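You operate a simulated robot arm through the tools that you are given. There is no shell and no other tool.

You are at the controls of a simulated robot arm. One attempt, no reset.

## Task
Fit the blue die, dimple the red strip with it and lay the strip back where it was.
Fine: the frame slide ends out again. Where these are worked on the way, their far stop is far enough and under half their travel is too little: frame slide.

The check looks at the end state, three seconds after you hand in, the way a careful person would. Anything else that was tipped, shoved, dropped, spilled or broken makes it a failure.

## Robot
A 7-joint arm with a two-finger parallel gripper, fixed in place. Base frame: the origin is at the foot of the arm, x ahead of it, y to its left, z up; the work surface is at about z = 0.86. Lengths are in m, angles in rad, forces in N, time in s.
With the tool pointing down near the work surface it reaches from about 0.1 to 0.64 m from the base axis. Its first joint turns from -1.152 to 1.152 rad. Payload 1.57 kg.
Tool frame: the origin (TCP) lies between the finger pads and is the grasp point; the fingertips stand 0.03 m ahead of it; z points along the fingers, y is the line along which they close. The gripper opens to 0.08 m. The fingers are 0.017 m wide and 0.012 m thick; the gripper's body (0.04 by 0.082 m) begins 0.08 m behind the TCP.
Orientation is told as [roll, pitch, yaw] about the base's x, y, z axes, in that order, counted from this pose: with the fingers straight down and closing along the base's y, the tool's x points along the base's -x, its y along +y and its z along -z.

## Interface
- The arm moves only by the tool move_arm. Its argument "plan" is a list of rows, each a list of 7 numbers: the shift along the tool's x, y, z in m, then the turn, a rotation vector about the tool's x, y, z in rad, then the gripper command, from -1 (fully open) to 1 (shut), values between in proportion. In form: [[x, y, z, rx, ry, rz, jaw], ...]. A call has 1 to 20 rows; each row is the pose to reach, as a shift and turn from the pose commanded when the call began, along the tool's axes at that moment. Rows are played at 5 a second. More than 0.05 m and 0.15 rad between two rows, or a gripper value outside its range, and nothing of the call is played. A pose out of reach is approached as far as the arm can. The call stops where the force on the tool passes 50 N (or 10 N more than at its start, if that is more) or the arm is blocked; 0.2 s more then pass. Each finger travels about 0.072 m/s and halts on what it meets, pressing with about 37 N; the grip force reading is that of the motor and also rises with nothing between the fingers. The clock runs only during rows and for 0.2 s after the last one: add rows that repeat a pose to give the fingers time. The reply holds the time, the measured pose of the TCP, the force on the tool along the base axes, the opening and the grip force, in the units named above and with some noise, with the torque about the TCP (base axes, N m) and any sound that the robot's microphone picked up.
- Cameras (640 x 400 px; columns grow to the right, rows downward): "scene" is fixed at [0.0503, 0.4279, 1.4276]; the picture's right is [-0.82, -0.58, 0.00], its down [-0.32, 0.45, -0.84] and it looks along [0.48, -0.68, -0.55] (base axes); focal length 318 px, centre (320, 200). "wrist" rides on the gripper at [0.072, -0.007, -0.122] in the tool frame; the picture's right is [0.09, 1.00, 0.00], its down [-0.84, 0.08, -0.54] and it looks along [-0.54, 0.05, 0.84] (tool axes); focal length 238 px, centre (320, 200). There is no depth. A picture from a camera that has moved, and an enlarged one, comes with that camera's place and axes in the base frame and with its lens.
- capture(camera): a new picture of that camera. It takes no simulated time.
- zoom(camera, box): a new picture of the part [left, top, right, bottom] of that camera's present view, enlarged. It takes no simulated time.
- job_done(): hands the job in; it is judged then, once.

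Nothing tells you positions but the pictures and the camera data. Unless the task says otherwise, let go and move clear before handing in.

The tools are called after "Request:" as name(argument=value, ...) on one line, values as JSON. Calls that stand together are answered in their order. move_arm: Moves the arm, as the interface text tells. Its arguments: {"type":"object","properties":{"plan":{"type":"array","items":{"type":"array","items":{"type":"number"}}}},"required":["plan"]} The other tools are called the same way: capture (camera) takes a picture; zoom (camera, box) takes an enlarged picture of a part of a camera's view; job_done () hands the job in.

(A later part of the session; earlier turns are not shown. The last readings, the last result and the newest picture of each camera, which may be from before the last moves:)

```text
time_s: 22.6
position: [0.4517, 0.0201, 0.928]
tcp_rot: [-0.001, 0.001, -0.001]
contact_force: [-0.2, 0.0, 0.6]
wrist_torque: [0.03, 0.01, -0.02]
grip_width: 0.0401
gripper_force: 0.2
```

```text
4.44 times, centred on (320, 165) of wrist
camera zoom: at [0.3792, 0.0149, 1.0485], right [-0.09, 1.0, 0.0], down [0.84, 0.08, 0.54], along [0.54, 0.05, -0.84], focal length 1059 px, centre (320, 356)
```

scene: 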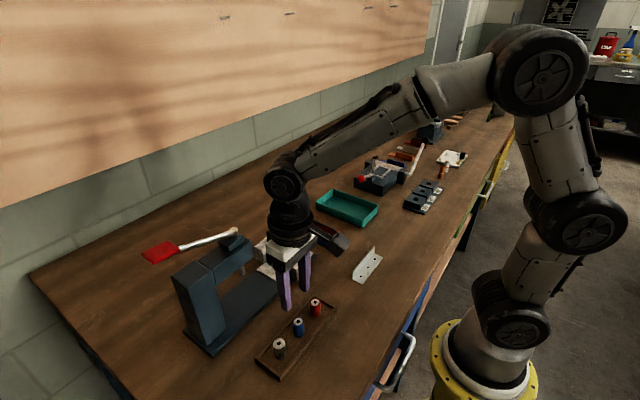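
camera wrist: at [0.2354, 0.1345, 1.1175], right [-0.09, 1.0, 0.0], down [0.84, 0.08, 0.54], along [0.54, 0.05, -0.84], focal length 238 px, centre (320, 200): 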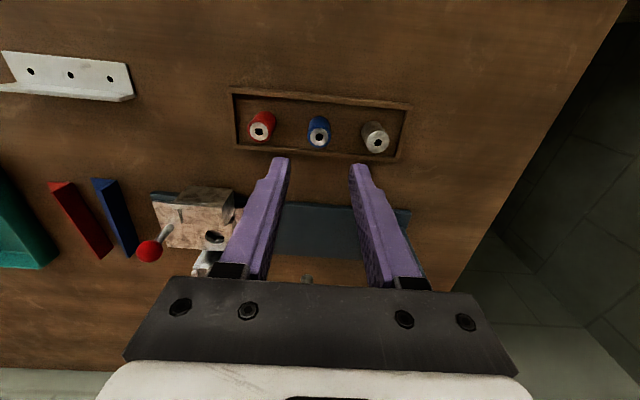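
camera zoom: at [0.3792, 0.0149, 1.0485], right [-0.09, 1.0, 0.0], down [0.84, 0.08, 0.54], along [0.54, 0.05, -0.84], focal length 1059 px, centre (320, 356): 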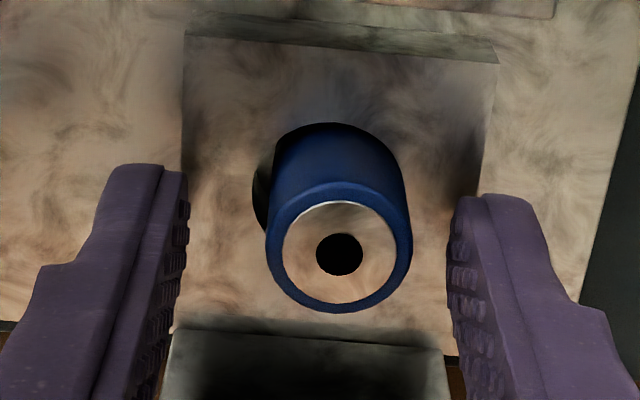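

The gripper is centred on the hole. I close almost to the die's diameter, which nudges it to the middle without clamping it.

Request:
move_arm(plan=[[0, 0.0005, 0.002, 0, 0, 0, 0.2], [0, 0.0005, 0.002, 0, 0, 0, 0.35], [0, 0.0005, 0.002, 0, 0, 0, 0.45], [0, 0.0005, 0.002, 0, 0, 0, 0.47], [0, 0.0005, 0.002, 0, 0, 0, 0.47]])

Request:
zoom(camera="wrist", box=[280, 120, 360, 210])

Request:
move_arm(plan=[[0, 0, 0, 0, 0, 0, 0.3], [0, 0, 0, 0, 0, 0, 0.1], [0, 0, -0.02, 0, 0, 0, 0.0], [0, 0, -0.05, 0, 0, 0, 0], [0, 0, -0.09, 0, 0, 0, 0], [0.03, 0, -0.1, 0, 0, 0, 0], [0.03, 0, -0.1, 0, 0, 0, 0]])

Request:
zoom(camera="wrist", box=[240, 80, 400, 200])

Request:
zoom(camera="scene", box=[255, 225, 325, 285])

```text
time_s: 23.8
position: [0.4502, 0.0222, 0.9257]
tcp_rot: [0.001, 0.0, -0.001]
contact_force: [0.1, 0.2, -0.2]
wrist_torque: [0.0, 0.02, -0.01]
grip_width: 0.0215
gripper_force: 0.5
```

```text
4.44 times, centred on (320, 165) of wrist
camera zoom: at [0.3782, 0.0156, 1.0467], right [-0.09, 1.0, 0.0], down [0.84, 0.08, 0.54], along [0.54, 0.05, -0.84], focal length 1059 px, centre (320, 356)
```

zoom: 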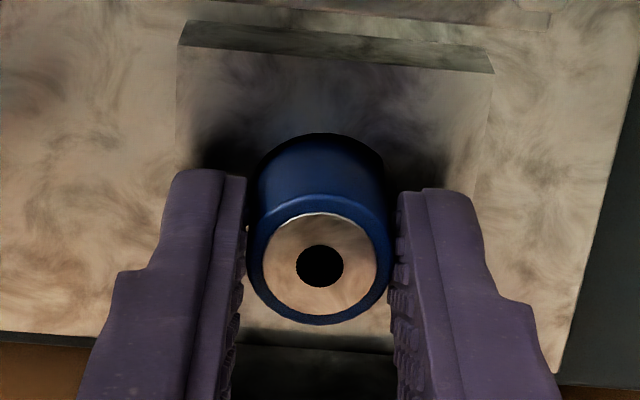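

```text
time_s: 25.4
position: [0.4184, 0.0203, 1.0262]
tcp_rot: [0.0, 0.001, 0.0]
contact_force: [0.3, 0.2, 0.1]
wrist_torque: [-0.03, 0.04, 0.01]
grip_width: 0.0398
gripper_force: 0.0
```

```text
3.33 times, centred on (320, 140) of wrist
camera zoom: at [0.3463, 0.0142, 1.147], right [-0.09, 1.0, 0.0], down [0.84, 0.08, 0.54], along [0.54, 0.05, -0.84], focal length 794 px, centre (320, 400)
```

zoom: 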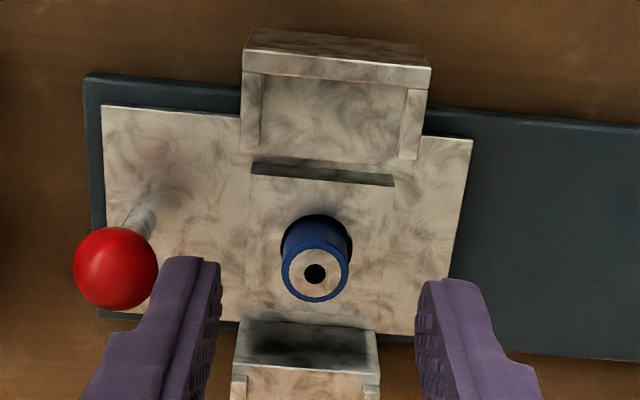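

```text
6.67 times, centred on (290, 255) of scene
camera zoom: at [0.0503, 0.4279, 1.4276], right [-0.82, -0.58, 0.0], down [-0.32, 0.45, -0.84], along [0.48, -0.68, -0.55], focal length 2123 px, centre (520, -167)
```

zoom: 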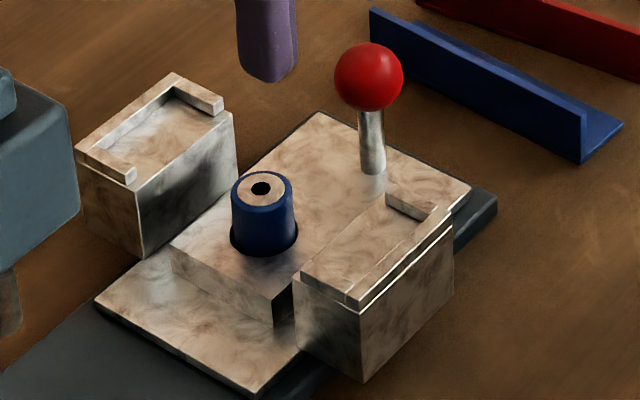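

The die is now centred in its socket. Before fetching the strip, I check the height of the plunger tip, since the strip's upright has to pass under it.

Request:
zoom(camera="scene", box=[215, 235, 275, 285])

Request:
zoom(camera="scene", box=[170, 225, 260, 360])

```text
8.00 times, centred on (245, 260) of scene
camera zoom: at [0.0503, 0.4279, 1.4276], right [-0.82, -0.58, 0.0], down [-0.32, 0.45, -0.84], along [0.48, -0.68, -0.55], focal length 2547 px, centre (920, -280)
```

zoom: 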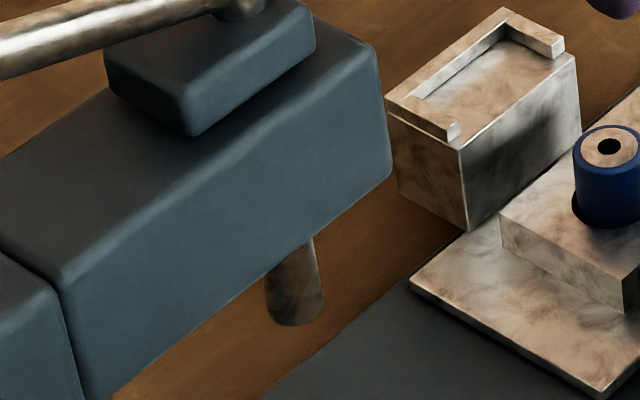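

```text
2.96 times, centred on (215, 292) of scene
camera zoom: at [0.0503, 0.4279, 1.4276], right [-0.82, -0.58, 0.0], down [-0.32, 0.45, -0.84], along [0.48, -0.68, -0.55], focal length 943 px, centre (631, -74)
```

zoom: 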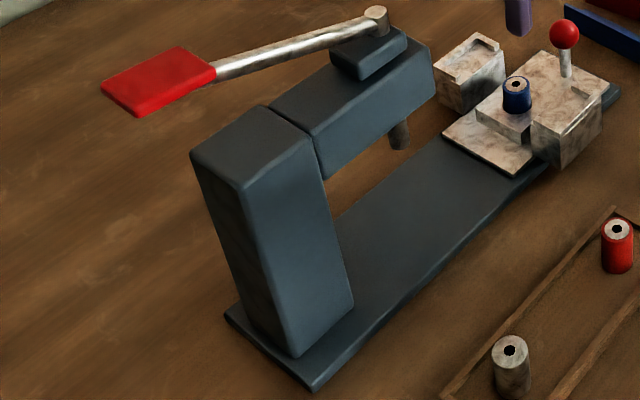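

The plunger tip is at about z = 0.939 and the strip's upright will top out near 0.93, so it clears. Now I move above the red strip's upright, turned to its yaw, and look.

Request:
move_arm(plan=[[0, -0.045, 0, 0, 0, 0, 0], [0, -0.09, 0, 0, 0, 0, 0.2], [-0.01, -0.135, 0, 0, 0, -0.03, 0.4], [-0.025, -0.165, 0, 0, 0, -0.06, 0.4], [-0.039, -0.175, 0.02, 0, 0, -0.097, 0.4], [-0.039, -0.175, 0.04, 0, 0, -0.097, 0.4], [-0.039, -0.175, 0.04, 0, 0, -0.097, 0.4]])

Request:
capture(camera="wrist")

Request:
zoom(camera="wrist", box=[250, 60, 390, 230])

```text
time_s: 27.0
position: [0.4582, -0.1549, 0.9857]
tcp_rot: [0.0, 0.0, 0.098]
contact_force: [-1.4, -0.1, -0.9]
wrist_torque: [0.02, -0.01, 0.0]
grip_width: 0.0237
gripper_force: 0.0
```

```text
taken
camera wrist: at [0.3863, -0.1685, 1.1059], right [-0.19, 0.98, 0.0], down [0.83, 0.16, 0.54], along [0.53, 0.1, -0.84], focal length 238 px, centre (320, 200)
```

wrist: 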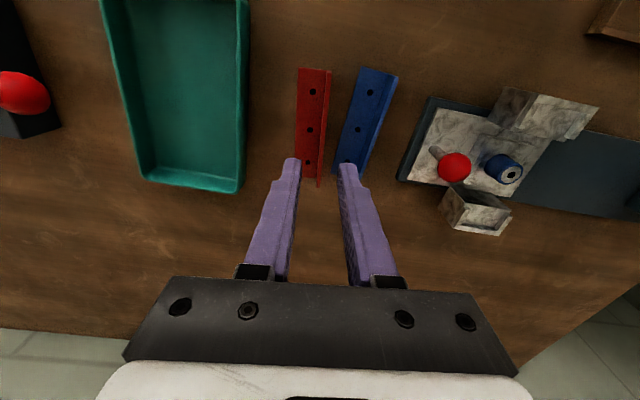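

```text
2.35 times, centred on (320, 145) of wrist
camera zoom: at [0.3863, -0.1685, 1.1059], right [-0.19, 0.98, 0.0], down [0.83, 0.16, 0.54], along [0.53, 0.1, -0.84], focal length 561 px, centre (320, 329)
```

zoom: 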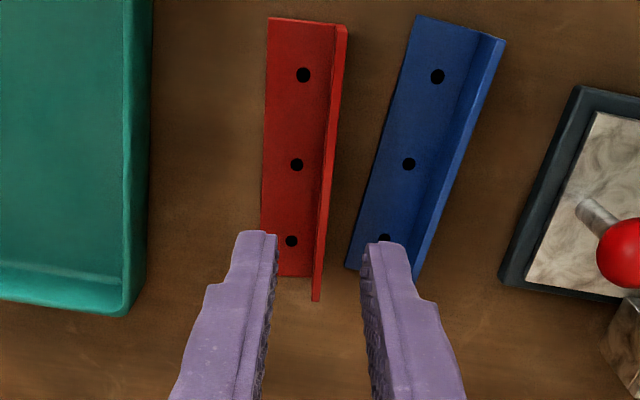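

The tool is aligned with the strip to within half a millimetre, and the hole sits 10 mm to the −y side of the tool axis. I descend, straddle the upright and close, checking the grip before lifting.

Request:
move_arm(plan=[[0, 0, 0.03, 0, 0, 0, 0.4], [0, 0, 0.06, 0, 0, 0, 0.4], [0, 0, 0.077, 0, 0, 0, 0.4], [0, 0, 0.085, 0, 0, 0, 0.4], [0, 0, 0.085, 0, 0, 0, 0.4]])

Request:
zoom(camera="wrist", box=[250, 100, 390, 230])

Request:
zoom(camera="scene", box=[280, 200, 360, 260])

```text
time_s: 28.2
position: [0.4587, -0.154, 0.8992]
tcp_rot: [0.001, 0.0, 0.098]
contact_force: [-0.5, -0.9, 0.7]
wrist_torque: [-0.02, 0.02, 0.0]
grip_width: 0.0243
gripper_force: 0.0
```

```text
3.08 times, centred on (320, 165) of wrist
camera zoom: at [0.3875, -0.1674, 1.0194], right [-0.19, 0.98, 0.0], down [0.83, 0.16, 0.54], along [0.53, 0.1, -0.84], focal length 733 px, centre (320, 308)
```

zoom: 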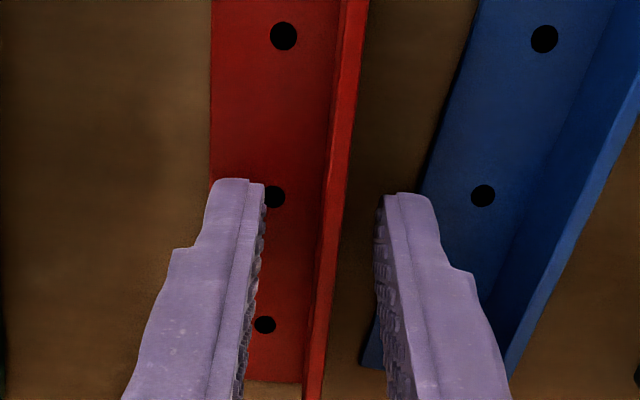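

```text
6.67 times, centred on (320, 230) of scene
camera zoom: at [0.0503, 0.4279, 1.4276], right [-0.82, -0.58, 0.0], down [-0.32, 0.45, -0.84], along [0.48, -0.68, -0.55], focal length 2123 px, centre (320, 0)
```

zoom: 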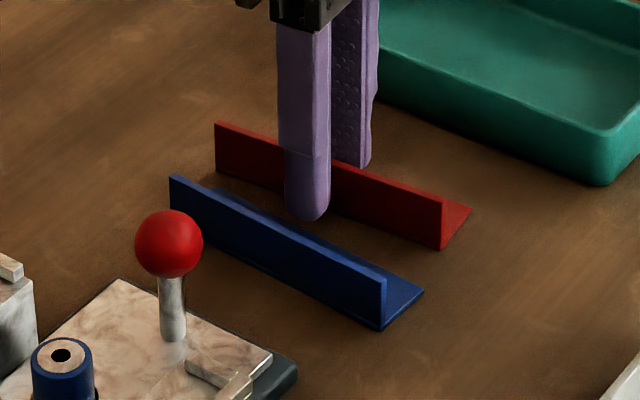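

The upright is between the fingers, and this is the pose to return to (camera at 0.3875, −0.1674, 1.0194). I close and check.

Request:
move_arm(plan=[[0, 0, 0, 0, 0, 0, 0.7], [0, 0, 0, 0, 0, 0, 1], [0, 0, 0, 0, 0, 0, 1], [0, 0, 0, 0, 0, 0, 1]])

Request:
zoom(camera="wrist", box=[250, 100, 390, 230])

Request:
zoom(camera="scene", box=[280, 200, 360, 260])

```text
time_s: 29.2
position: [0.459, -0.1532, 0.8985]
tcp_rot: [0.0, 0.001, 0.098]
contact_force: [0.3, 0.1, -0.5]
wrist_torque: [0.04, 0.02, 0.03]
grip_width: 0.0028
gripper_force: 24.7
```

```text
3.08 times, centred on (320, 165) of wrist
camera zoom: at [0.3875, -0.1674, 1.0196], right [-0.19, 0.98, 0.0], down [0.83, 0.16, 0.54], along [0.53, 0.1, -0.84], focal length 733 px, centre (320, 308)
```

zoom: 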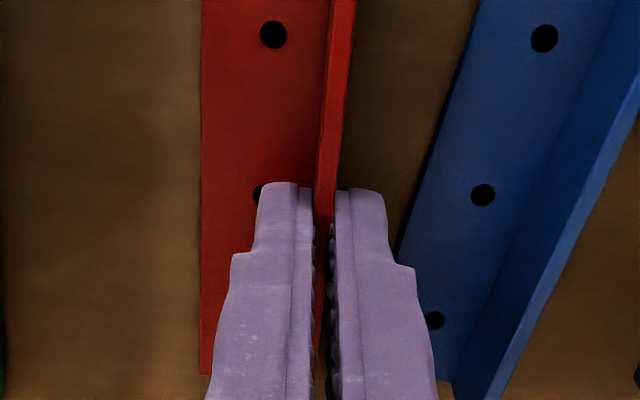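

```text
6.67 times, centred on (320, 230) of scene
camera zoom: at [0.0503, 0.4279, 1.4276], right [-0.82, -0.58, 0.0], down [-0.32, 0.45, -0.84], along [0.48, -0.68, -0.55], focal length 2123 px, centre (320, 0)
```

zoom: 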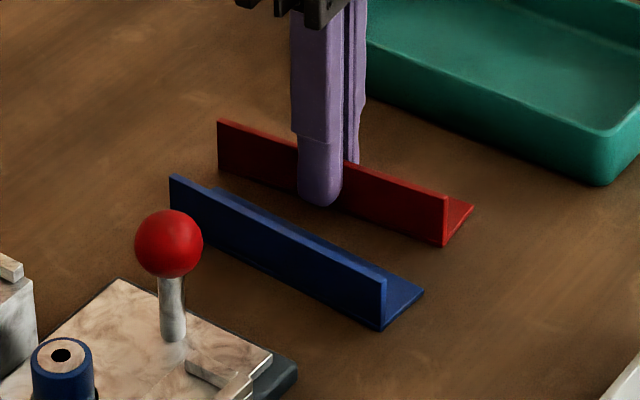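

The strip is gripped (2.8 mm, 25 N); it slid about 2 mm toward −y on closing, which I'll add back when laying it down. Now I lift slowly and check.

Request:
move_arm(plan=[[0, 0, -0.004, 0, 0, 0, 1], [0, 0, -0.015, 0, 0, 0, 1], [0, 0, -0.04, 0, 0, 0, 1], [0, 0, -0.07, 0, 0, 0, 1], [0, 0, -0.1, 0, 0, 0, 1], [0, 0, -0.1, 0, 0, 0, 1]])

Request:
zoom(camera="wrist", box=[250, 100, 390, 230])

Request:
zoom(camera="scene", box=[270, 150, 370, 250])

```text
time_s: 30.6
position: [0.4597, -0.1564, 1.0028]
tcp_rot: [0.0, 0.0, 0.097]
contact_force: [1.0, 0.4, -1.3]
wrist_torque: [-0.01, 0.01, -0.01]
grip_width: 0.003
gripper_force: 24.4
```

```text
3.08 times, centred on (320, 165) of wrist
camera zoom: at [0.3889, -0.1685, 1.1233], right [-0.19, 0.98, 0.0], down [0.83, 0.16, 0.54], along [0.53, 0.1, -0.84], focal length 733 px, centre (320, 308)
```

zoom: 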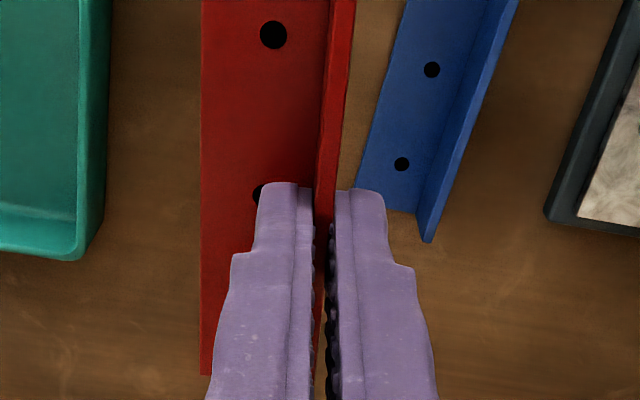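

```text
4.00 times, centred on (320, 200) of scene
camera zoom: at [0.0503, 0.4279, 1.4276], right [-0.82, -0.58, 0.0], down [-0.32, 0.45, -0.84], along [0.48, -0.68, -0.55], focal length 1274 px, centre (320, 200)
```

zoom: 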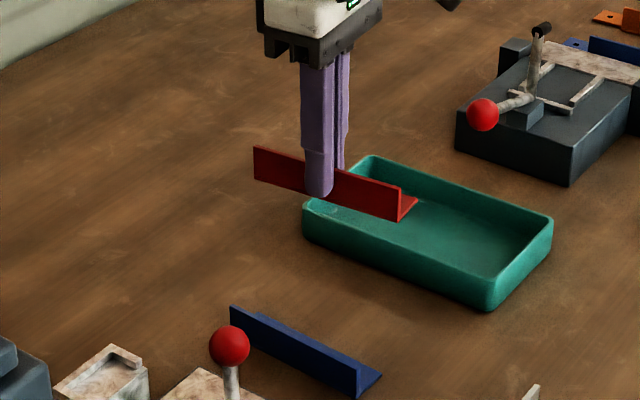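

The strip is held level and steady. I carry it over the die, turning it parallel to the press (yaw 0), and stop above the rests to check.

Request:
move_arm(plan=[[0, 0.04, 0, 0, 0, 0.02, 1], [0, 0.08, 0, 0, 0, 0.05, 1], [0.003, 0.12, 0, 0, 0, 0.08, 1], [0.015, 0.16, 0, 0, 0, 0.097, 1], [0.0269, 0.1906, 0, 0, 0, 0.097, 1], [0.0269, 0.1906, 0, 0, 0, 0.097, 1], [0.0269, 0.1906, 0.0, 0, 0, 0.097, 1]])

Request:
capture(camera="wrist")

Request:
zoom(camera="wrist", box=[240, 70, 400, 230])

Request:
zoom(camera="scene", box=[235, 195, 335, 285])

```text
time_s: 32.2
position: [0.4141, 0.0283, 0.9971]
tcp_rot: [0.001, 0.0, 0.0]
contact_force: [-0.2, 0.4, -1.4]
wrist_torque: [0.0, -0.02, 0.0]
grip_width: 0.0028
gripper_force: 23.9
```

```text
taken
camera wrist: at [0.3429, 0.0227, 1.1181], right [-0.09, 1.0, 0.0], down [0.84, 0.08, 0.54], along [0.54, 0.05, -0.84], focal length 238 px, centre (320, 200)
```

wrist: 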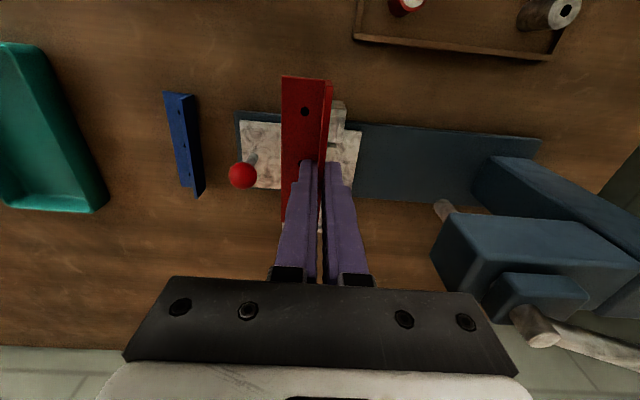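

```text
2.50 times, centred on (320, 150) of wrist
camera zoom: at [0.3429, 0.0227, 1.1181], right [-0.09, 1.0, 0.0], down [0.84, 0.08, 0.54], along [0.54, 0.05, -0.84], focal length 596 px, centre (320, 325)
```

zoom: 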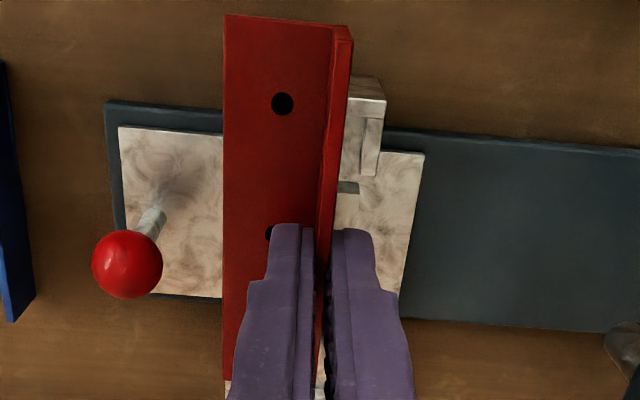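

```text
4.44 times, centred on (285, 240) of scene
camera zoom: at [0.0503, 0.4279, 1.4276], right [-0.82, -0.58, 0.0], down [-0.32, 0.45, -0.84], along [0.48, -0.68, -0.55], focal length 1415 px, centre (476, 22)
```

zoom: 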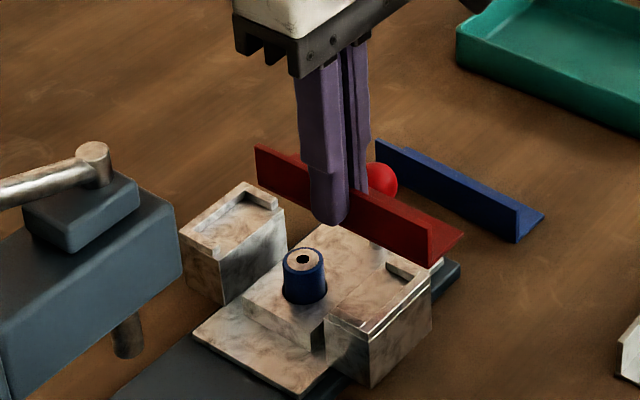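

The strip is over the press but short in x by 36 mm because the turn changed the axes. I correct x and y so the middle hole comes over the die and check again.

Request:
move_arm(plan=[[-0.018, 0.003, 0, 0, 0, 0, 1], [-0.0362, 0.0059, 0, 0, 0, 0, 1], [-0.0362, 0.0059, 0.02, 0, 0, 0, 1], [-0.0362, 0.0059, 0.036, 0, 0, 0, 1], [-0.0362, 0.0059, 0.036, 0, 0, 0, 1]])

Request:
zoom(camera="wrist", box=[240, 70, 400, 230])

Request:
zoom(camera="scene", box=[255, 225, 325, 285])

```text
time_s: 33.4
position: [0.4489, 0.0366, 0.961]
tcp_rot: [0.0, 0.001, -0.001]
contact_force: [0.7, -0.5, -0.4]
wrist_torque: [-0.01, 0.01, 0.03]
grip_width: 0.0029
gripper_force: 24.5
```

```text
2.50 times, centred on (320, 150) of wrist
camera zoom: at [0.3766, 0.0308, 1.0823], right [-0.09, 1.0, 0.0], down [0.84, 0.08, 0.54], along [0.54, 0.05, -0.84], focal length 596 px, centre (320, 325)
```

zoom: 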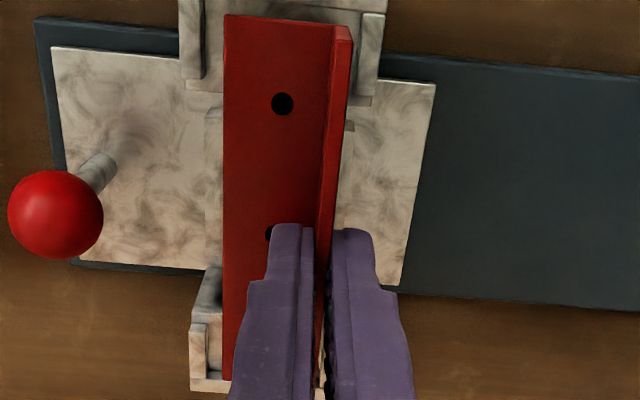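

```text
6.67 times, centred on (290, 255) of scene
camera zoom: at [0.0503, 0.4279, 1.4276], right [-0.82, -0.58, 0.0], down [-0.32, 0.45, -0.84], along [0.48, -0.68, -0.55], focal length 2123 px, centre (520, -167)
```

zoom: 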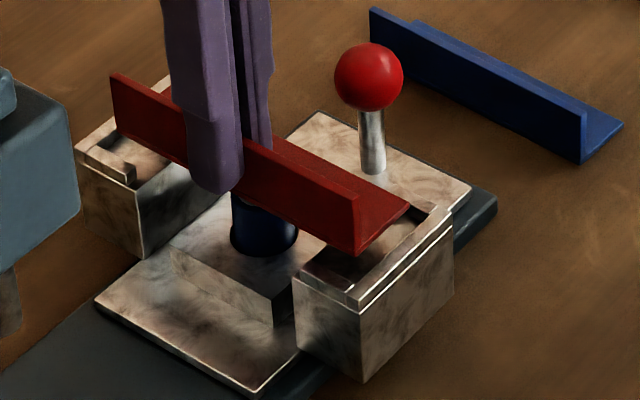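

The strip sits nicely between the lips, about 14 mm above the rests. I correct +2 mm x and −1.6 mm y and lower it onto the rests.

Request:
move_arm(plan=[[-0.0022, -0.0016, 0.0, 0, 0, 0, 1], [-0.0022, -0.0016, 0.005, 0, 0, 0, 1], [-0.0022, -0.0016, 0.01, 0, 0, 0, 1], [-0.0022, -0.0016, 0.013, 0, 0, 0, 1], [-0.0022, -0.0016, 0.013, 0, 0, 0, 1]])

Request:
zoom(camera="wrist", box=[240, 70, 400, 230])

Request:
zoom(camera="scene", box=[255, 225, 325, 285])

```text
time_s: 34.6
position: [0.4515, 0.0367, 0.9493]
tcp_rot: [0.0, 0.0, -0.002]
contact_force: [-1.3, -0.5, -0.6]
wrist_torque: [0.01, 0.01, 0.04]
grip_width: 0.0029
gripper_force: 24.2
```

```text
2.50 times, centred on (320, 150) of wrist
camera zoom: at [0.3799, 0.0309, 1.0709], right [-0.09, 1.0, 0.0], down [0.84, 0.08, 0.54], along [0.54, 0.05, -0.84], focal length 596 px, centre (320, 325)
```

zoom: 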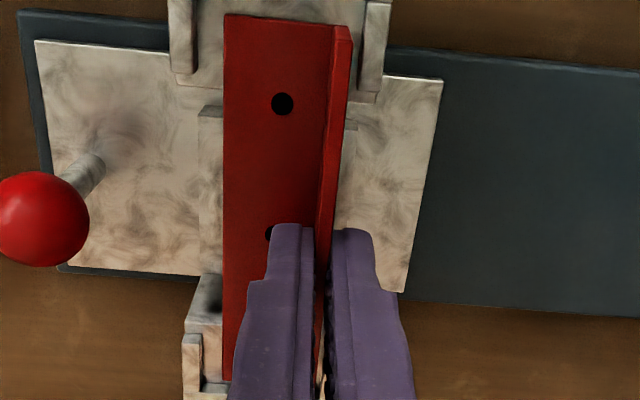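

```text
6.67 times, centred on (290, 255) of scene
camera zoom: at [0.0503, 0.4279, 1.4276], right [-0.82, -0.58, 0.0], down [-0.32, 0.45, -0.84], along [0.48, -0.68, -0.55], focal length 2123 px, centre (520, -167)
```

zoom: 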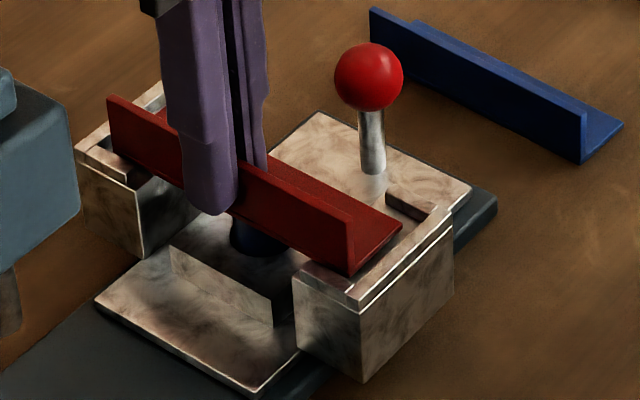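

About 4 mm remains. I nudge −1.5 mm in y and lower to contact.

Request:
move_arm(plan=[[0.0006, -0.0015, 0.0, 0, 0, 0, 1], [0.0006, -0.0015, 0.0015, 0, 0, 0, 1], [0.0006, -0.0015, 0.003, 0, 0, 0, 1], [0.0006, -0.0015, 0.0045, 0, 0, 0, 1], [0.0006, -0.0015, 0.0045, 0, 0, 0, 1]])

Request:
zoom(camera="wrist", box=[240, 70, 400, 230])

Request:
zoom(camera="scene", box=[255, 225, 325, 285])

```text
time_s: 35.8
position: [0.4513, 0.0361, 0.9459]
tcp_rot: [0.0, -0.007, 0.001]
contact_force: [-2.5, -0.7, 17.7]
wrist_torque: [-0.11, 0.08, 0.01]
grip_width: 0.0029
gripper_force: 23.4
```

```text
2.50 times, centred on (320, 150) of wrist
camera zoom: at [0.3794, 0.0298, 1.0675], right [-0.09, 1.0, 0.0], down [0.83, 0.08, 0.55], along [0.54, 0.05, -0.84], focal length 596 px, centre (320, 325)
```

zoom: 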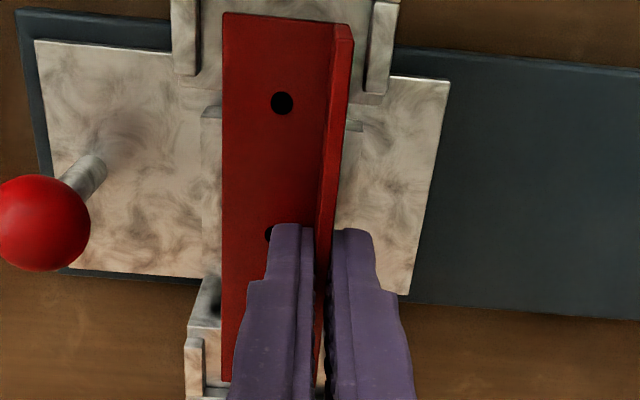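

```text
6.67 times, centred on (290, 255) of scene
camera zoom: at [0.05, 0.4278, 1.4276], right [-0.82, -0.58, 0.0], down [-0.32, 0.45, -0.84], along [0.48, -0.68, -0.55], focal length 2123 px, centre (520, -167)
```

zoom: 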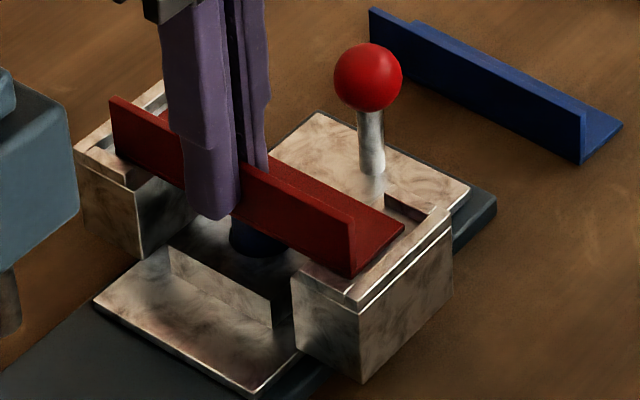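

The strip rests on the rests and die (18 N contact). I relieve the pressure, open, and rise clear.

Request:
move_arm(plan=[[0, 0, -0.001, 0, 0, 0, 1], [0, 0, -0.0015, 0, 0, 0, 1], [0, 0, -0.0015, 0, 0, 0, 0.7], [0, 0, -0.0015, 0, 0, 0, 0.4], [0, 0, -0.0015, 0, 0, 0, 0.4], [0, 0, -0.02, 0, 0, 0, 0.4], [0, 0, -0.05, 0, 0, 0, 0.4], [0.0, 0, -0.07, 0, 0, 0, 0.4], [0.03, -0.02, -0.09, 0, 0, 0, 0.4], [0.06, -0.02, -0.09, 0, 0, 0, 0.4], [0.06, -0.02, -0.09, 0, 0, 0, 0.4]])

Request:
zoom(camera="wrist", box=[220, 90, 400, 220])

Request:
zoom(camera="scene", box=[255, 225, 325, 285])

```text
time_s: 38.2
position: [0.3918, 0.0172, 1.0346]
tcp_rot: [0.001, -0.001, 0.001]
contact_force: [0.4, 0.5, -0.1]
wrist_torque: [0.0, 0.0, -0.02]
grip_width: 0.0241
gripper_force: 0.0
```

```text
3.08 times, centred on (310, 155) of wrist
camera zoom: at [0.3206, 0.0116, 1.1568], right [-0.09, 1.0, 0.0], down [0.84, 0.08, 0.54], along [0.54, 0.05, -0.84], focal length 733 px, centre (351, 338)
```

zoom: 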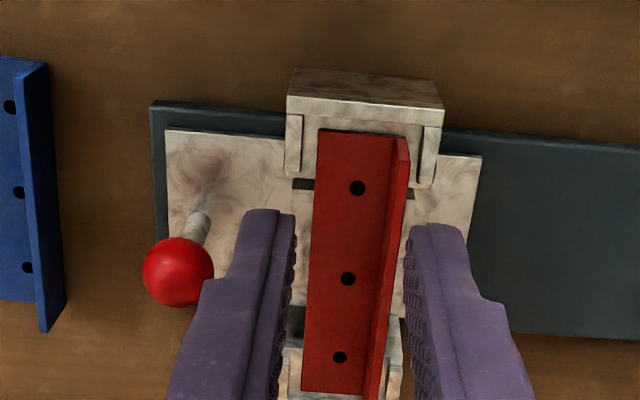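

```text
6.67 times, centred on (290, 255) of scene
camera zoom: at [0.0503, 0.4279, 1.4276], right [-0.82, -0.58, 0.0], down [-0.32, 0.45, -0.84], along [0.48, -0.68, -0.55], focal length 2123 px, centre (520, -167)
```

zoom: 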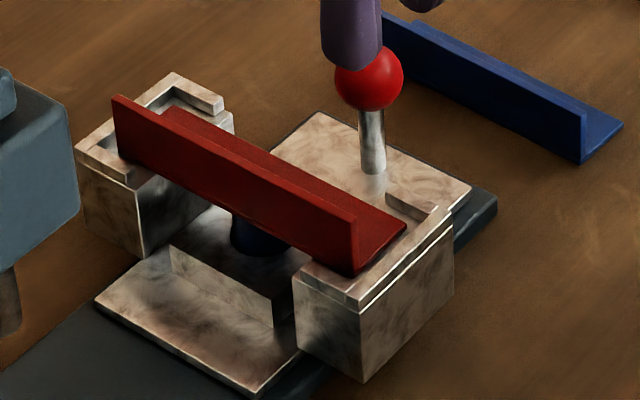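

The strip lies parallel on the rests with its middle hole at about (0.452, 0.0226), right over the die. Next I close the fingers and go down on the −y side of the slide's knob to push the slide in.

Request:
move_arm(plan=[[0, -0.035, 0, 0, 0, 0, 1], [-0.015, -0.075, 0, 0, 0, 0, 1], [-0.04, -0.0986, 0, 0, 0, 0, 1], [-0.056, -0.0986, 0.02, 0, 0, 0, 1], [-0.056, -0.0986, 0.05, 0, 0, 0, 1], [-0.056, -0.0986, 0.08, 0, 0, 0, 1], [-0.056, -0.0986, 0.098, 0, 0, 0, 1], [-0.056, -0.0986, 0.098, 0, 0, 0, 1]])

Request:
capture(camera="wrist")

Request:
zoom(camera="scene", box=[235, 195, 335, 285])

```text
time_s: 40.0
position: [0.4454, -0.0809, 0.9379]
tcp_rot: [0.0, -0.001, 0.0]
contact_force: [-0.2, -0.9, -0.9]
wrist_torque: [0.02, -0.02, -0.01]
grip_width: 0.0
gripper_force: 21.7
```

```text
taken
camera wrist: at [0.3735, -0.0875, 1.0588], right [-0.09, 1.0, 0.0], down [0.84, 0.08, 0.54], along [0.54, 0.05, -0.84], focal length 238 px, centre (320, 200)
```

wrist: 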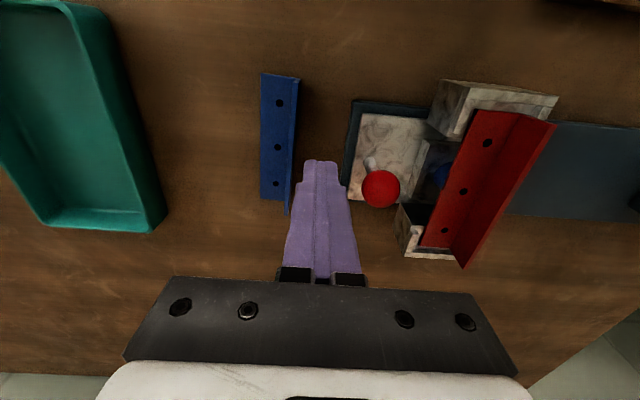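

```text
4.44 times, centred on (285, 240) of scene
camera zoom: at [0.0503, 0.4279, 1.4276], right [-0.82, -0.58, 0.0], down [-0.32, 0.45, -0.84], along [0.48, -0.68, -0.55], focal length 1415 px, centre (476, 22)
```

zoom: 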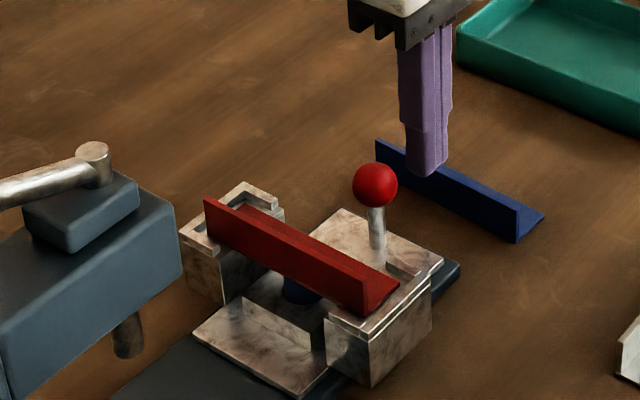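

The closed fingers are next to the knob. I centre on it in x, go slightly lower, and push the slide gently along +y in small steps.

Request:
move_arm(plan=[[-0.0045, 0, 0.006, 0, 0, 0, 1], [-0.0045, 0.008, 0.006, 0, 0, 0, 1], [-0.0045, 0.014, 0.006, 0, 0, 0, 1], [-0.0045, 0.019, 0.006, 0, 0, 0, 1], [-0.0045, 0.024, 0.006, 0, 0, 0, 1], [-0.0045, 0.03, 0.006, 0, 0, 0, 1], [-0.0045, 0.036, 0.006, 0, 0, 0, 1], [-0.0045, 0.042, 0.006, 0, 0, 0, 1], [-0.0045, 0.048, 0.006, 0, 0, 0, 1], [-0.0045, 0.048, 0.006, 0, 0, 0, 1]])

Request:
zoom(camera="scene", box=[205, 205, 325, 300])

Request:
capture(camera="wrist")

```text
time_s: 42.2
position: [0.4499, -0.0334, 0.9306]
tcp_rot: [0.002, -0.002, 0.002]
contact_force: [0.3, -1.7, 0.5]
wrist_torque: [-0.02, -0.01, -0.01]
grip_width: 0.0001
gripper_force: 20.9
```

```text
4.21 times, centred on (265, 252) of scene
camera zoom: at [0.0503, 0.4279, 1.4276], right [-0.82, -0.58, 0.0], down [-0.32, 0.45, -0.84], along [0.48, -0.68, -0.55], focal length 1341 px, centre (552, -21)
```

zoom: 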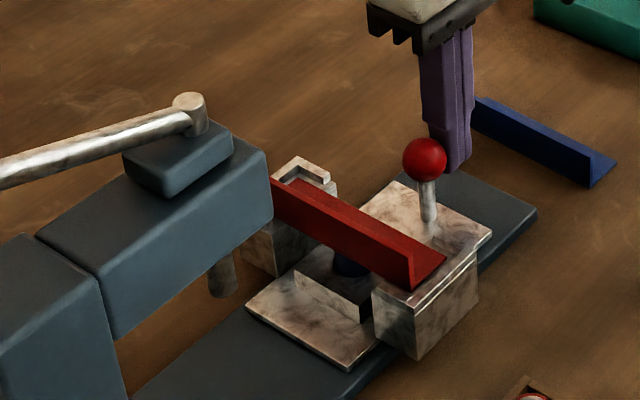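

```text
taken
camera wrist: at [0.3785, -0.0403, 1.0516], right [-0.09, 1.0, 0.0], down [0.84, 0.08, 0.54], along [0.54, 0.05, -0.84], focal length 238 px, centre (320, 200)
```

wrist: 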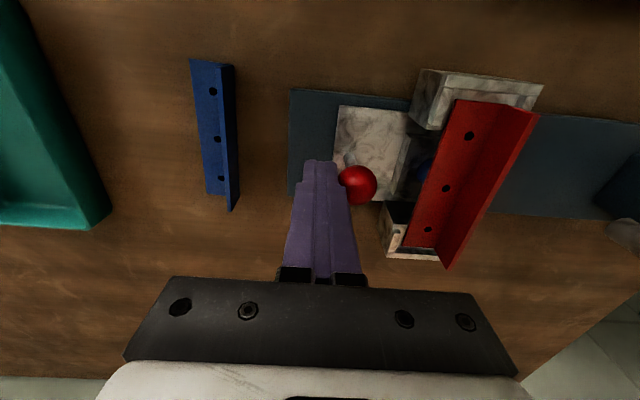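

The slide moves easily and carries the strip along. I continue pushing in small steps.

Request:
move_arm(plan=[[0, 0.004, 0, 0, 0, 0, 1], [0, 0.01, 0, 0, 0, 0, 1], [0, 0.016, 0, 0, 0, 0, 1], [0, 0.022, 0, 0, 0, 0, 1], [0, 0.028, 0, 0, 0, 0, 1], [0, 0.034, 0, 0, 0, 0, 1], [0, 0.04, 0, 0, 0, 0, 1], [0, 0.046, 0, 0, 0, 0, 1], [0, 0.052, 0, 0, 0, 0, 1], [0, 0.057, 0, 0, 0, 0, 1], [0, 0.06, 0, 0, 0, 0, 1], [0, 0.06, 0, 0, 0, 0, 1]])

Request:
zoom(camera="scene", box=[205, 205, 325, 300])

Request:
capture(camera="wrist")

```text
time_s: 44.8
position: [0.4499, 0.0262, 0.9305]
tcp_rot: [0.001, 0.0, -0.001]
contact_force: [0.3, -0.7, 1.1]
wrist_torque: [-0.01, -0.05, 0.0]
grip_width: 0.0
gripper_force: 21.6
```

```text
4.21 times, centred on (265, 252) of scene
camera zoom: at [0.0503, 0.4279, 1.4276], right [-0.82, -0.58, 0.0], down [-0.32, 0.45, -0.84], along [0.48, -0.68, -0.55], focal length 1341 px, centre (552, -21)
```

zoom: 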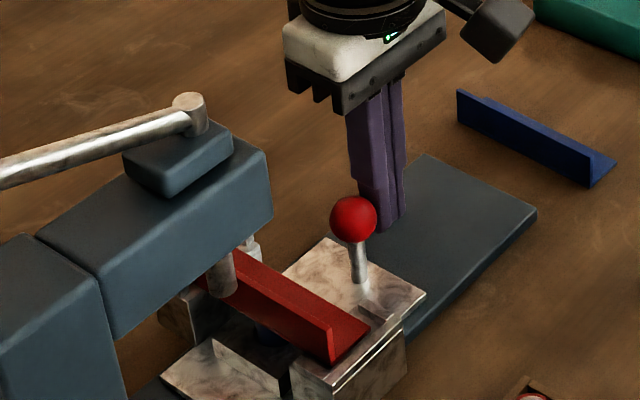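

```text
taken
camera wrist: at [0.3786, 0.0199, 1.0517], right [-0.09, 1.0, 0.0], down [0.84, 0.08, 0.54], along [0.54, 0.05, -0.84], focal length 238 px, centre (320, 200)
```

wrist: 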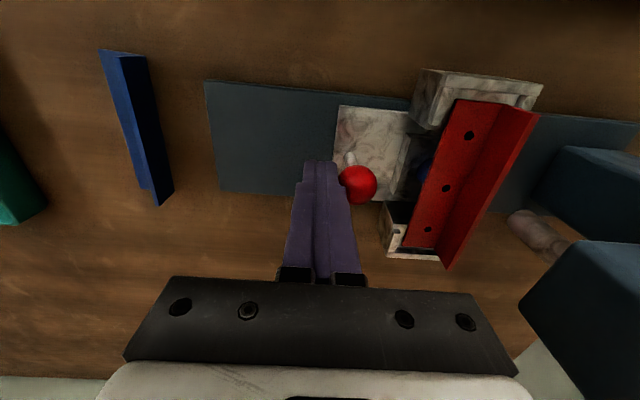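

The slide is about 28 mm short of the plunger. I advance a bit and check the upright passes beneath the plunger.

Request:
move_arm(plan=[[0, 0.003, 0, 0, 0, 0, 1], [0, 0.006, 0, 0, 0, 0, 1], [0, 0.01, 0, 0, 0, 0, 1], [0, 0.014, 0, 0, 0, 0, 1], [0, 0.014, 0, 0, 0, 0, 1]])

Request:
zoom(camera="scene", box=[225, 245, 305, 305])

Request:
zoom(camera="wrist", box=[380, 60, 560, 280])

```text
time_s: 46.0
position: [0.449, 0.0407, 0.9311]
tcp_rot: [0.0, 0.001, 0.002]
contact_force: [-1.0, -2.1, -0.7]
wrist_torque: [-0.03, 0.03, 0.02]
grip_width: 0.0
gripper_force: 21.0
```

```text
6.67 times, centred on (265, 275) of scene
camera zoom: at [0.0503, 0.4279, 1.4276], right [-0.82, -0.58, 0.0], down [-0.32, 0.45, -0.84], along [0.48, -0.68, -0.55], focal length 2123 px, centre (687, -300)
```

zoom: 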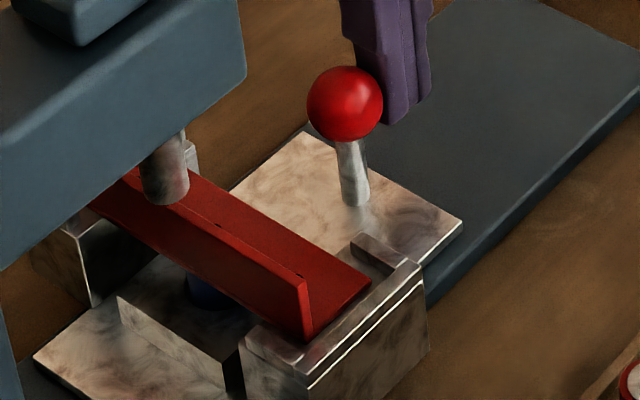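

```text
1.82 times, centred on (470, 170) of wrist
camera zoom: at [0.3781, 0.0338, 1.0524], right [-0.09, 1.0, 0.0], down [0.84, 0.08, 0.54], along [0.54, 0.05, -0.84], focal length 433 px, centre (47, 254)
```

zoom: 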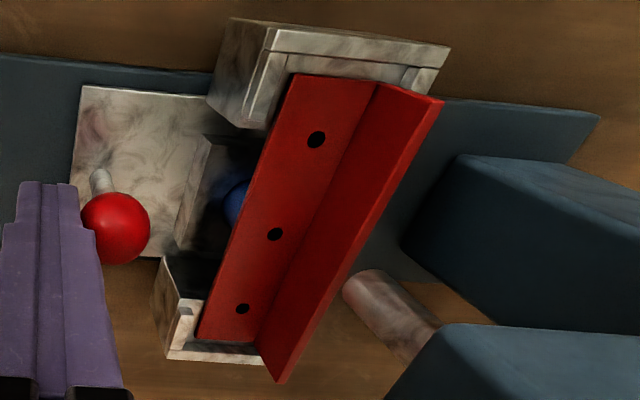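

The upright is passing under the plunger without contact. I continue to the stop in small steps.

Request:
move_arm(plan=[[0, 0.003, 0, 0, 0, 0, 1], [0, 0.006, 0, 0, 0, 0, 1], [0, 0.009, 0, 0, 0, 0, 1], [0, 0.012, 0, 0, 0, 0, 1], [0, 0.014, 0, 0, 0, 0, 1], [0, 0.016, 0, 0, 0, 0, 1], [0, 0.018, 0, 0, 0, 0, 1], [0, 0.018, 0, 0, 0, 0, 1]])

Request:
zoom(camera="scene", box=[225, 245, 305, 305])

Request:
zoom(camera="wrist", box=[380, 60, 560, 280])

```text
time_s: 47.8
position: [0.4501, 0.0554, 0.9325]
tcp_rot: [-0.006, -0.003, 0.002]
contact_force: [2.7, -29.6, 2.3]
wrist_torque: [-0.35, -0.02, -0.03]
grip_width: 0.0001
gripper_force: 21.5
```

```text
6.67 times, centred on (265, 275) of scene
camera zoom: at [0.0504, 0.4271, 1.4278], right [-0.82, -0.58, 0.0], down [-0.32, 0.45, -0.84], along [0.48, -0.68, -0.55], focal length 2123 px, centre (687, -300)
```

zoom: 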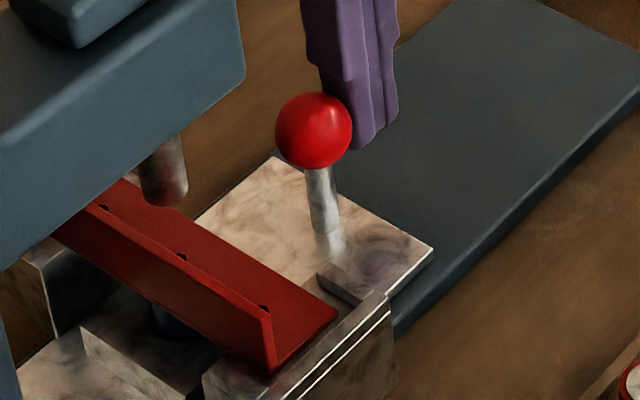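

```text
1.82 times, centred on (470, 170) of wrist
camera zoom: at [0.3789, 0.0497, 1.0526], right [-0.09, 1.0, 0.0], down [0.84, 0.08, 0.54], along [0.54, 0.05, -0.84], focal length 433 px, centre (47, 254)
```

zoom: 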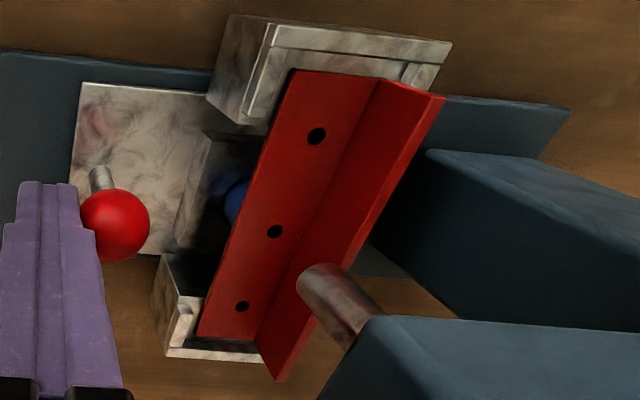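

The slide hit its inner stop (about 30 N), with the strip's hole under the plunger. I back off and rise, then study the lever before working it.

Request:
move_arm(plan=[[0, -0.015, 0, 0, 0, 0, 1], [0, -0.03, 0, 0, 0, 0, 1], [0, -0.03, -0.04, 0, 0, 0, 1], [0, -0.03, -0.08, 0, 0, 0, 1], [0.03, -0.03, -0.11, 0, 0, 0, 1], [0.06, -0.03, -0.14, 0, 0, 0, 1], [0.09, 0.0, -0.16, 0, 0, 0, 1], [0.11, 0.04, -0.16, 0, 0, 0, 1], [0.11, 0.08, -0.16, 0, 0, 0, 1], [0.11, 0.12, -0.16, 0, 0, 0, 1], [0.11, 0.12, -0.16, 0, 0, 0, 1]])

Request:
capture(camera="wrist")

Request:
zoom(camera="scene", box=[225, 245, 305, 305])

Request:
zoom(camera="scene", box=[135, 215, 255, 290])

```text
time_s: 50.2
position: [0.3416, 0.1809, 1.0902]
tcp_rot: [0.002, -0.001, -0.002]
contact_force: [0.3, -0.5, -1.1]
wrist_torque: [0.0, -0.01, -0.01]
grip_width: 0.0002
gripper_force: 21.4
```

```text
taken
camera wrist: at [0.2698, 0.1741, 1.2104], right [-0.09, 1.0, 0.0], down [0.84, 0.08, 0.54], along [0.54, 0.05, -0.84], focal length 238 px, centre (320, 200)
```

wrist: 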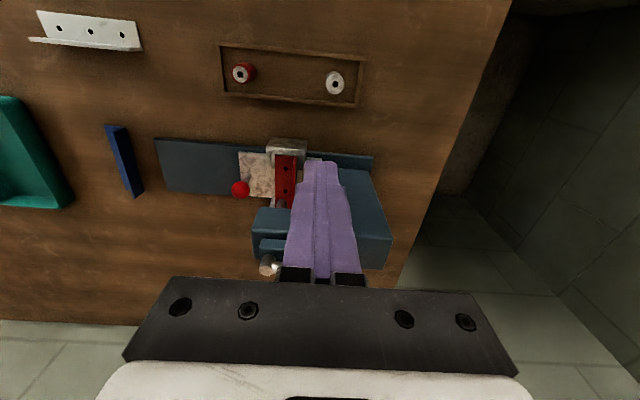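

```text
6.67 times, centred on (265, 275) of scene
camera zoom: at [0.0503, 0.4279, 1.4276], right [-0.82, -0.58, 0.0], down [-0.32, 0.45, -0.84], along [0.48, -0.68, -0.55], focal length 2123 px, centre (687, -300)
```

zoom: 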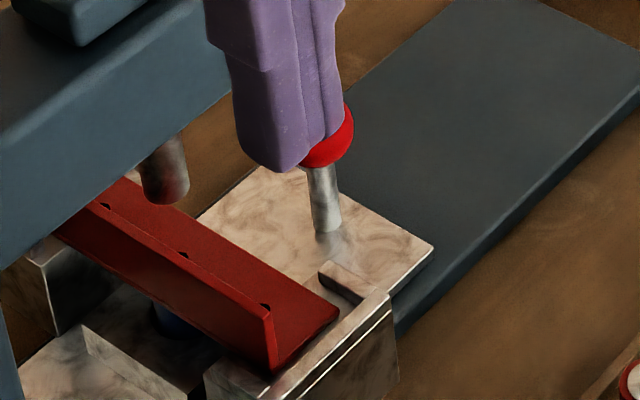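

```text
5.33 times, centred on (195, 252) of scene
camera zoom: at [0.0503, 0.4279, 1.4276], right [-0.82, -0.58, 0.0], down [-0.32, 0.45, -0.84], along [0.48, -0.68, -0.55], focal length 1698 px, centre (987, -80)
```

zoom: 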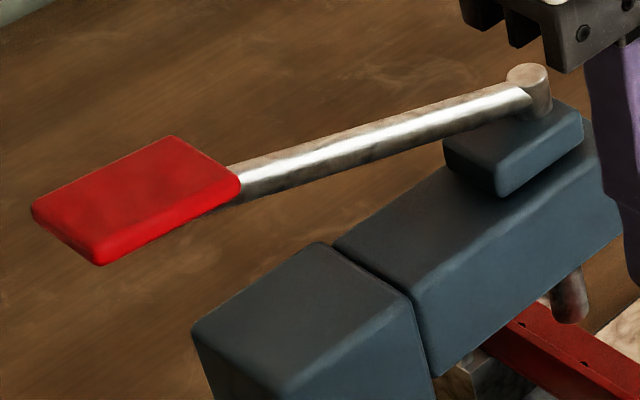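

The strip sits well under the plunger, and the lever slopes up toward +y with a flat red paddle to press down. I rise above everything and move over the paddle, then look.

Request:
move_arm(plan=[[0, 0.0, -0.04, 0, 0, 0, 1], [0, 0.0, -0.085, 0, 0, 0, 1], [0, 0.03, -0.1, 0, 0, 0, 1], [-0.02, 0.06, -0.1, 0, 0, 0, 1], [-0.05, 0.09, -0.1, 0, 0, 0, 1], [-0.08, 0.097, -0.1, 0, 0, 0, 1], [-0.107, 0.097, -0.1, 0, 0, 0, 1], [-0.107, 0.097, -0.1, 0, 0, 0, 1], [-0.107, 0.097, -0.1, 0, 0, 0, 1]])

Request:
capture(camera="wrist")

Request:
capture(camera="scene")

```text
time_s: 52.2
position: [0.4506, 0.2765, 1.1896]
tcp_rot: [0.0, 0.001, -0.001]
contact_force: [0.0, -0.5, 1.0]
wrist_torque: [0.01, 0.01, 0.0]
grip_width: 0.0
gripper_force: 21.9
```

```text
taken
camera wrist: at [0.3791, 0.2693, 1.3116], right [-0.09, 1.0, 0.0], down [0.84, 0.08, 0.54], along [0.54, 0.05, -0.84], focal length 238 px, centre (320, 200)
```

wrist: 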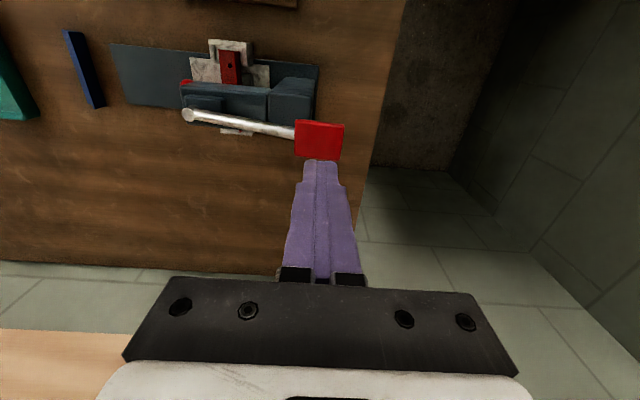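

```text
taken
```

scene: 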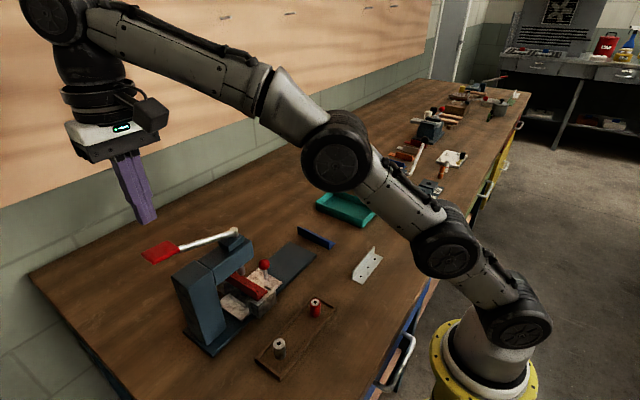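

The fingers are right above the paddle at about (0.449, 0.275, 1.105). I lower slowly onto it and press gently to test whether it goes down.

Request:
move_arm(plan=[[0.001, 0, 0.025, 0, 0, 0, 1], [0.001, 0, 0.045, 0, 0, 0, 1], [0.001, 0, 0.05, 0, 0, 0, 1], [0.001, 0, 0.055, 0, 0, 0, 1], [0.001, 0, 0.06, 0, 0, 0, 1], [0.001, 0, 0.065, 0, 0, 0, 1], [0.001, 0, 0.065, 0, 0, 0, 1]])

Request:
capture(camera="wrist")

Request:
zoom(camera="scene", box=[100, 190, 280, 320])

```text
time_s: 53.8
position: [0.4456, 0.2737, 1.1264]
tcp_rot: [-0.001, -0.001, 0.001]
contact_force: [-0.6, 3.3, 1.9]
wrist_torque: [0.1, 0.03, 0.02]
grip_width: 0.0002
gripper_force: 21.1
```

```text
taken
camera wrist: at [0.3749, 0.2675, 1.2468], right [-0.09, 1.0, 0.0], down [0.84, 0.08, 0.54], along [0.54, 0.05, -0.84], focal length 238 px, centre (320, 200)
```

wrist: 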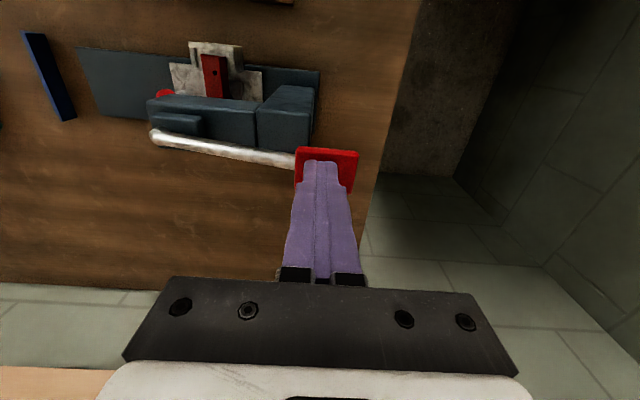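

```text
3.08 times, centred on (190, 255) of scene
camera zoom: at [0.0503, 0.4279, 1.4276], right [-0.82, -0.58, 0.0], down [-0.32, 0.45, -0.84], along [0.48, -0.68, -0.55], focal length 980 px, centre (720, 31)
```

zoom: 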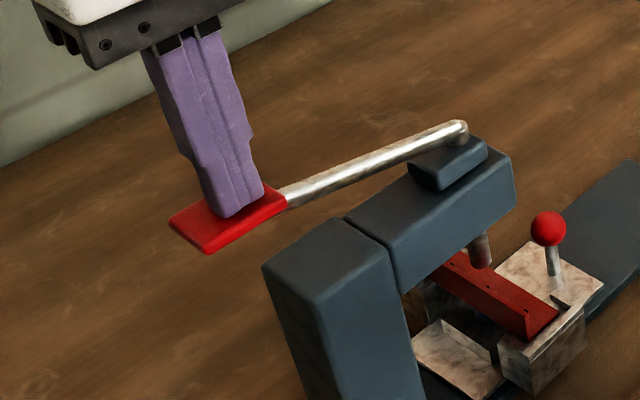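

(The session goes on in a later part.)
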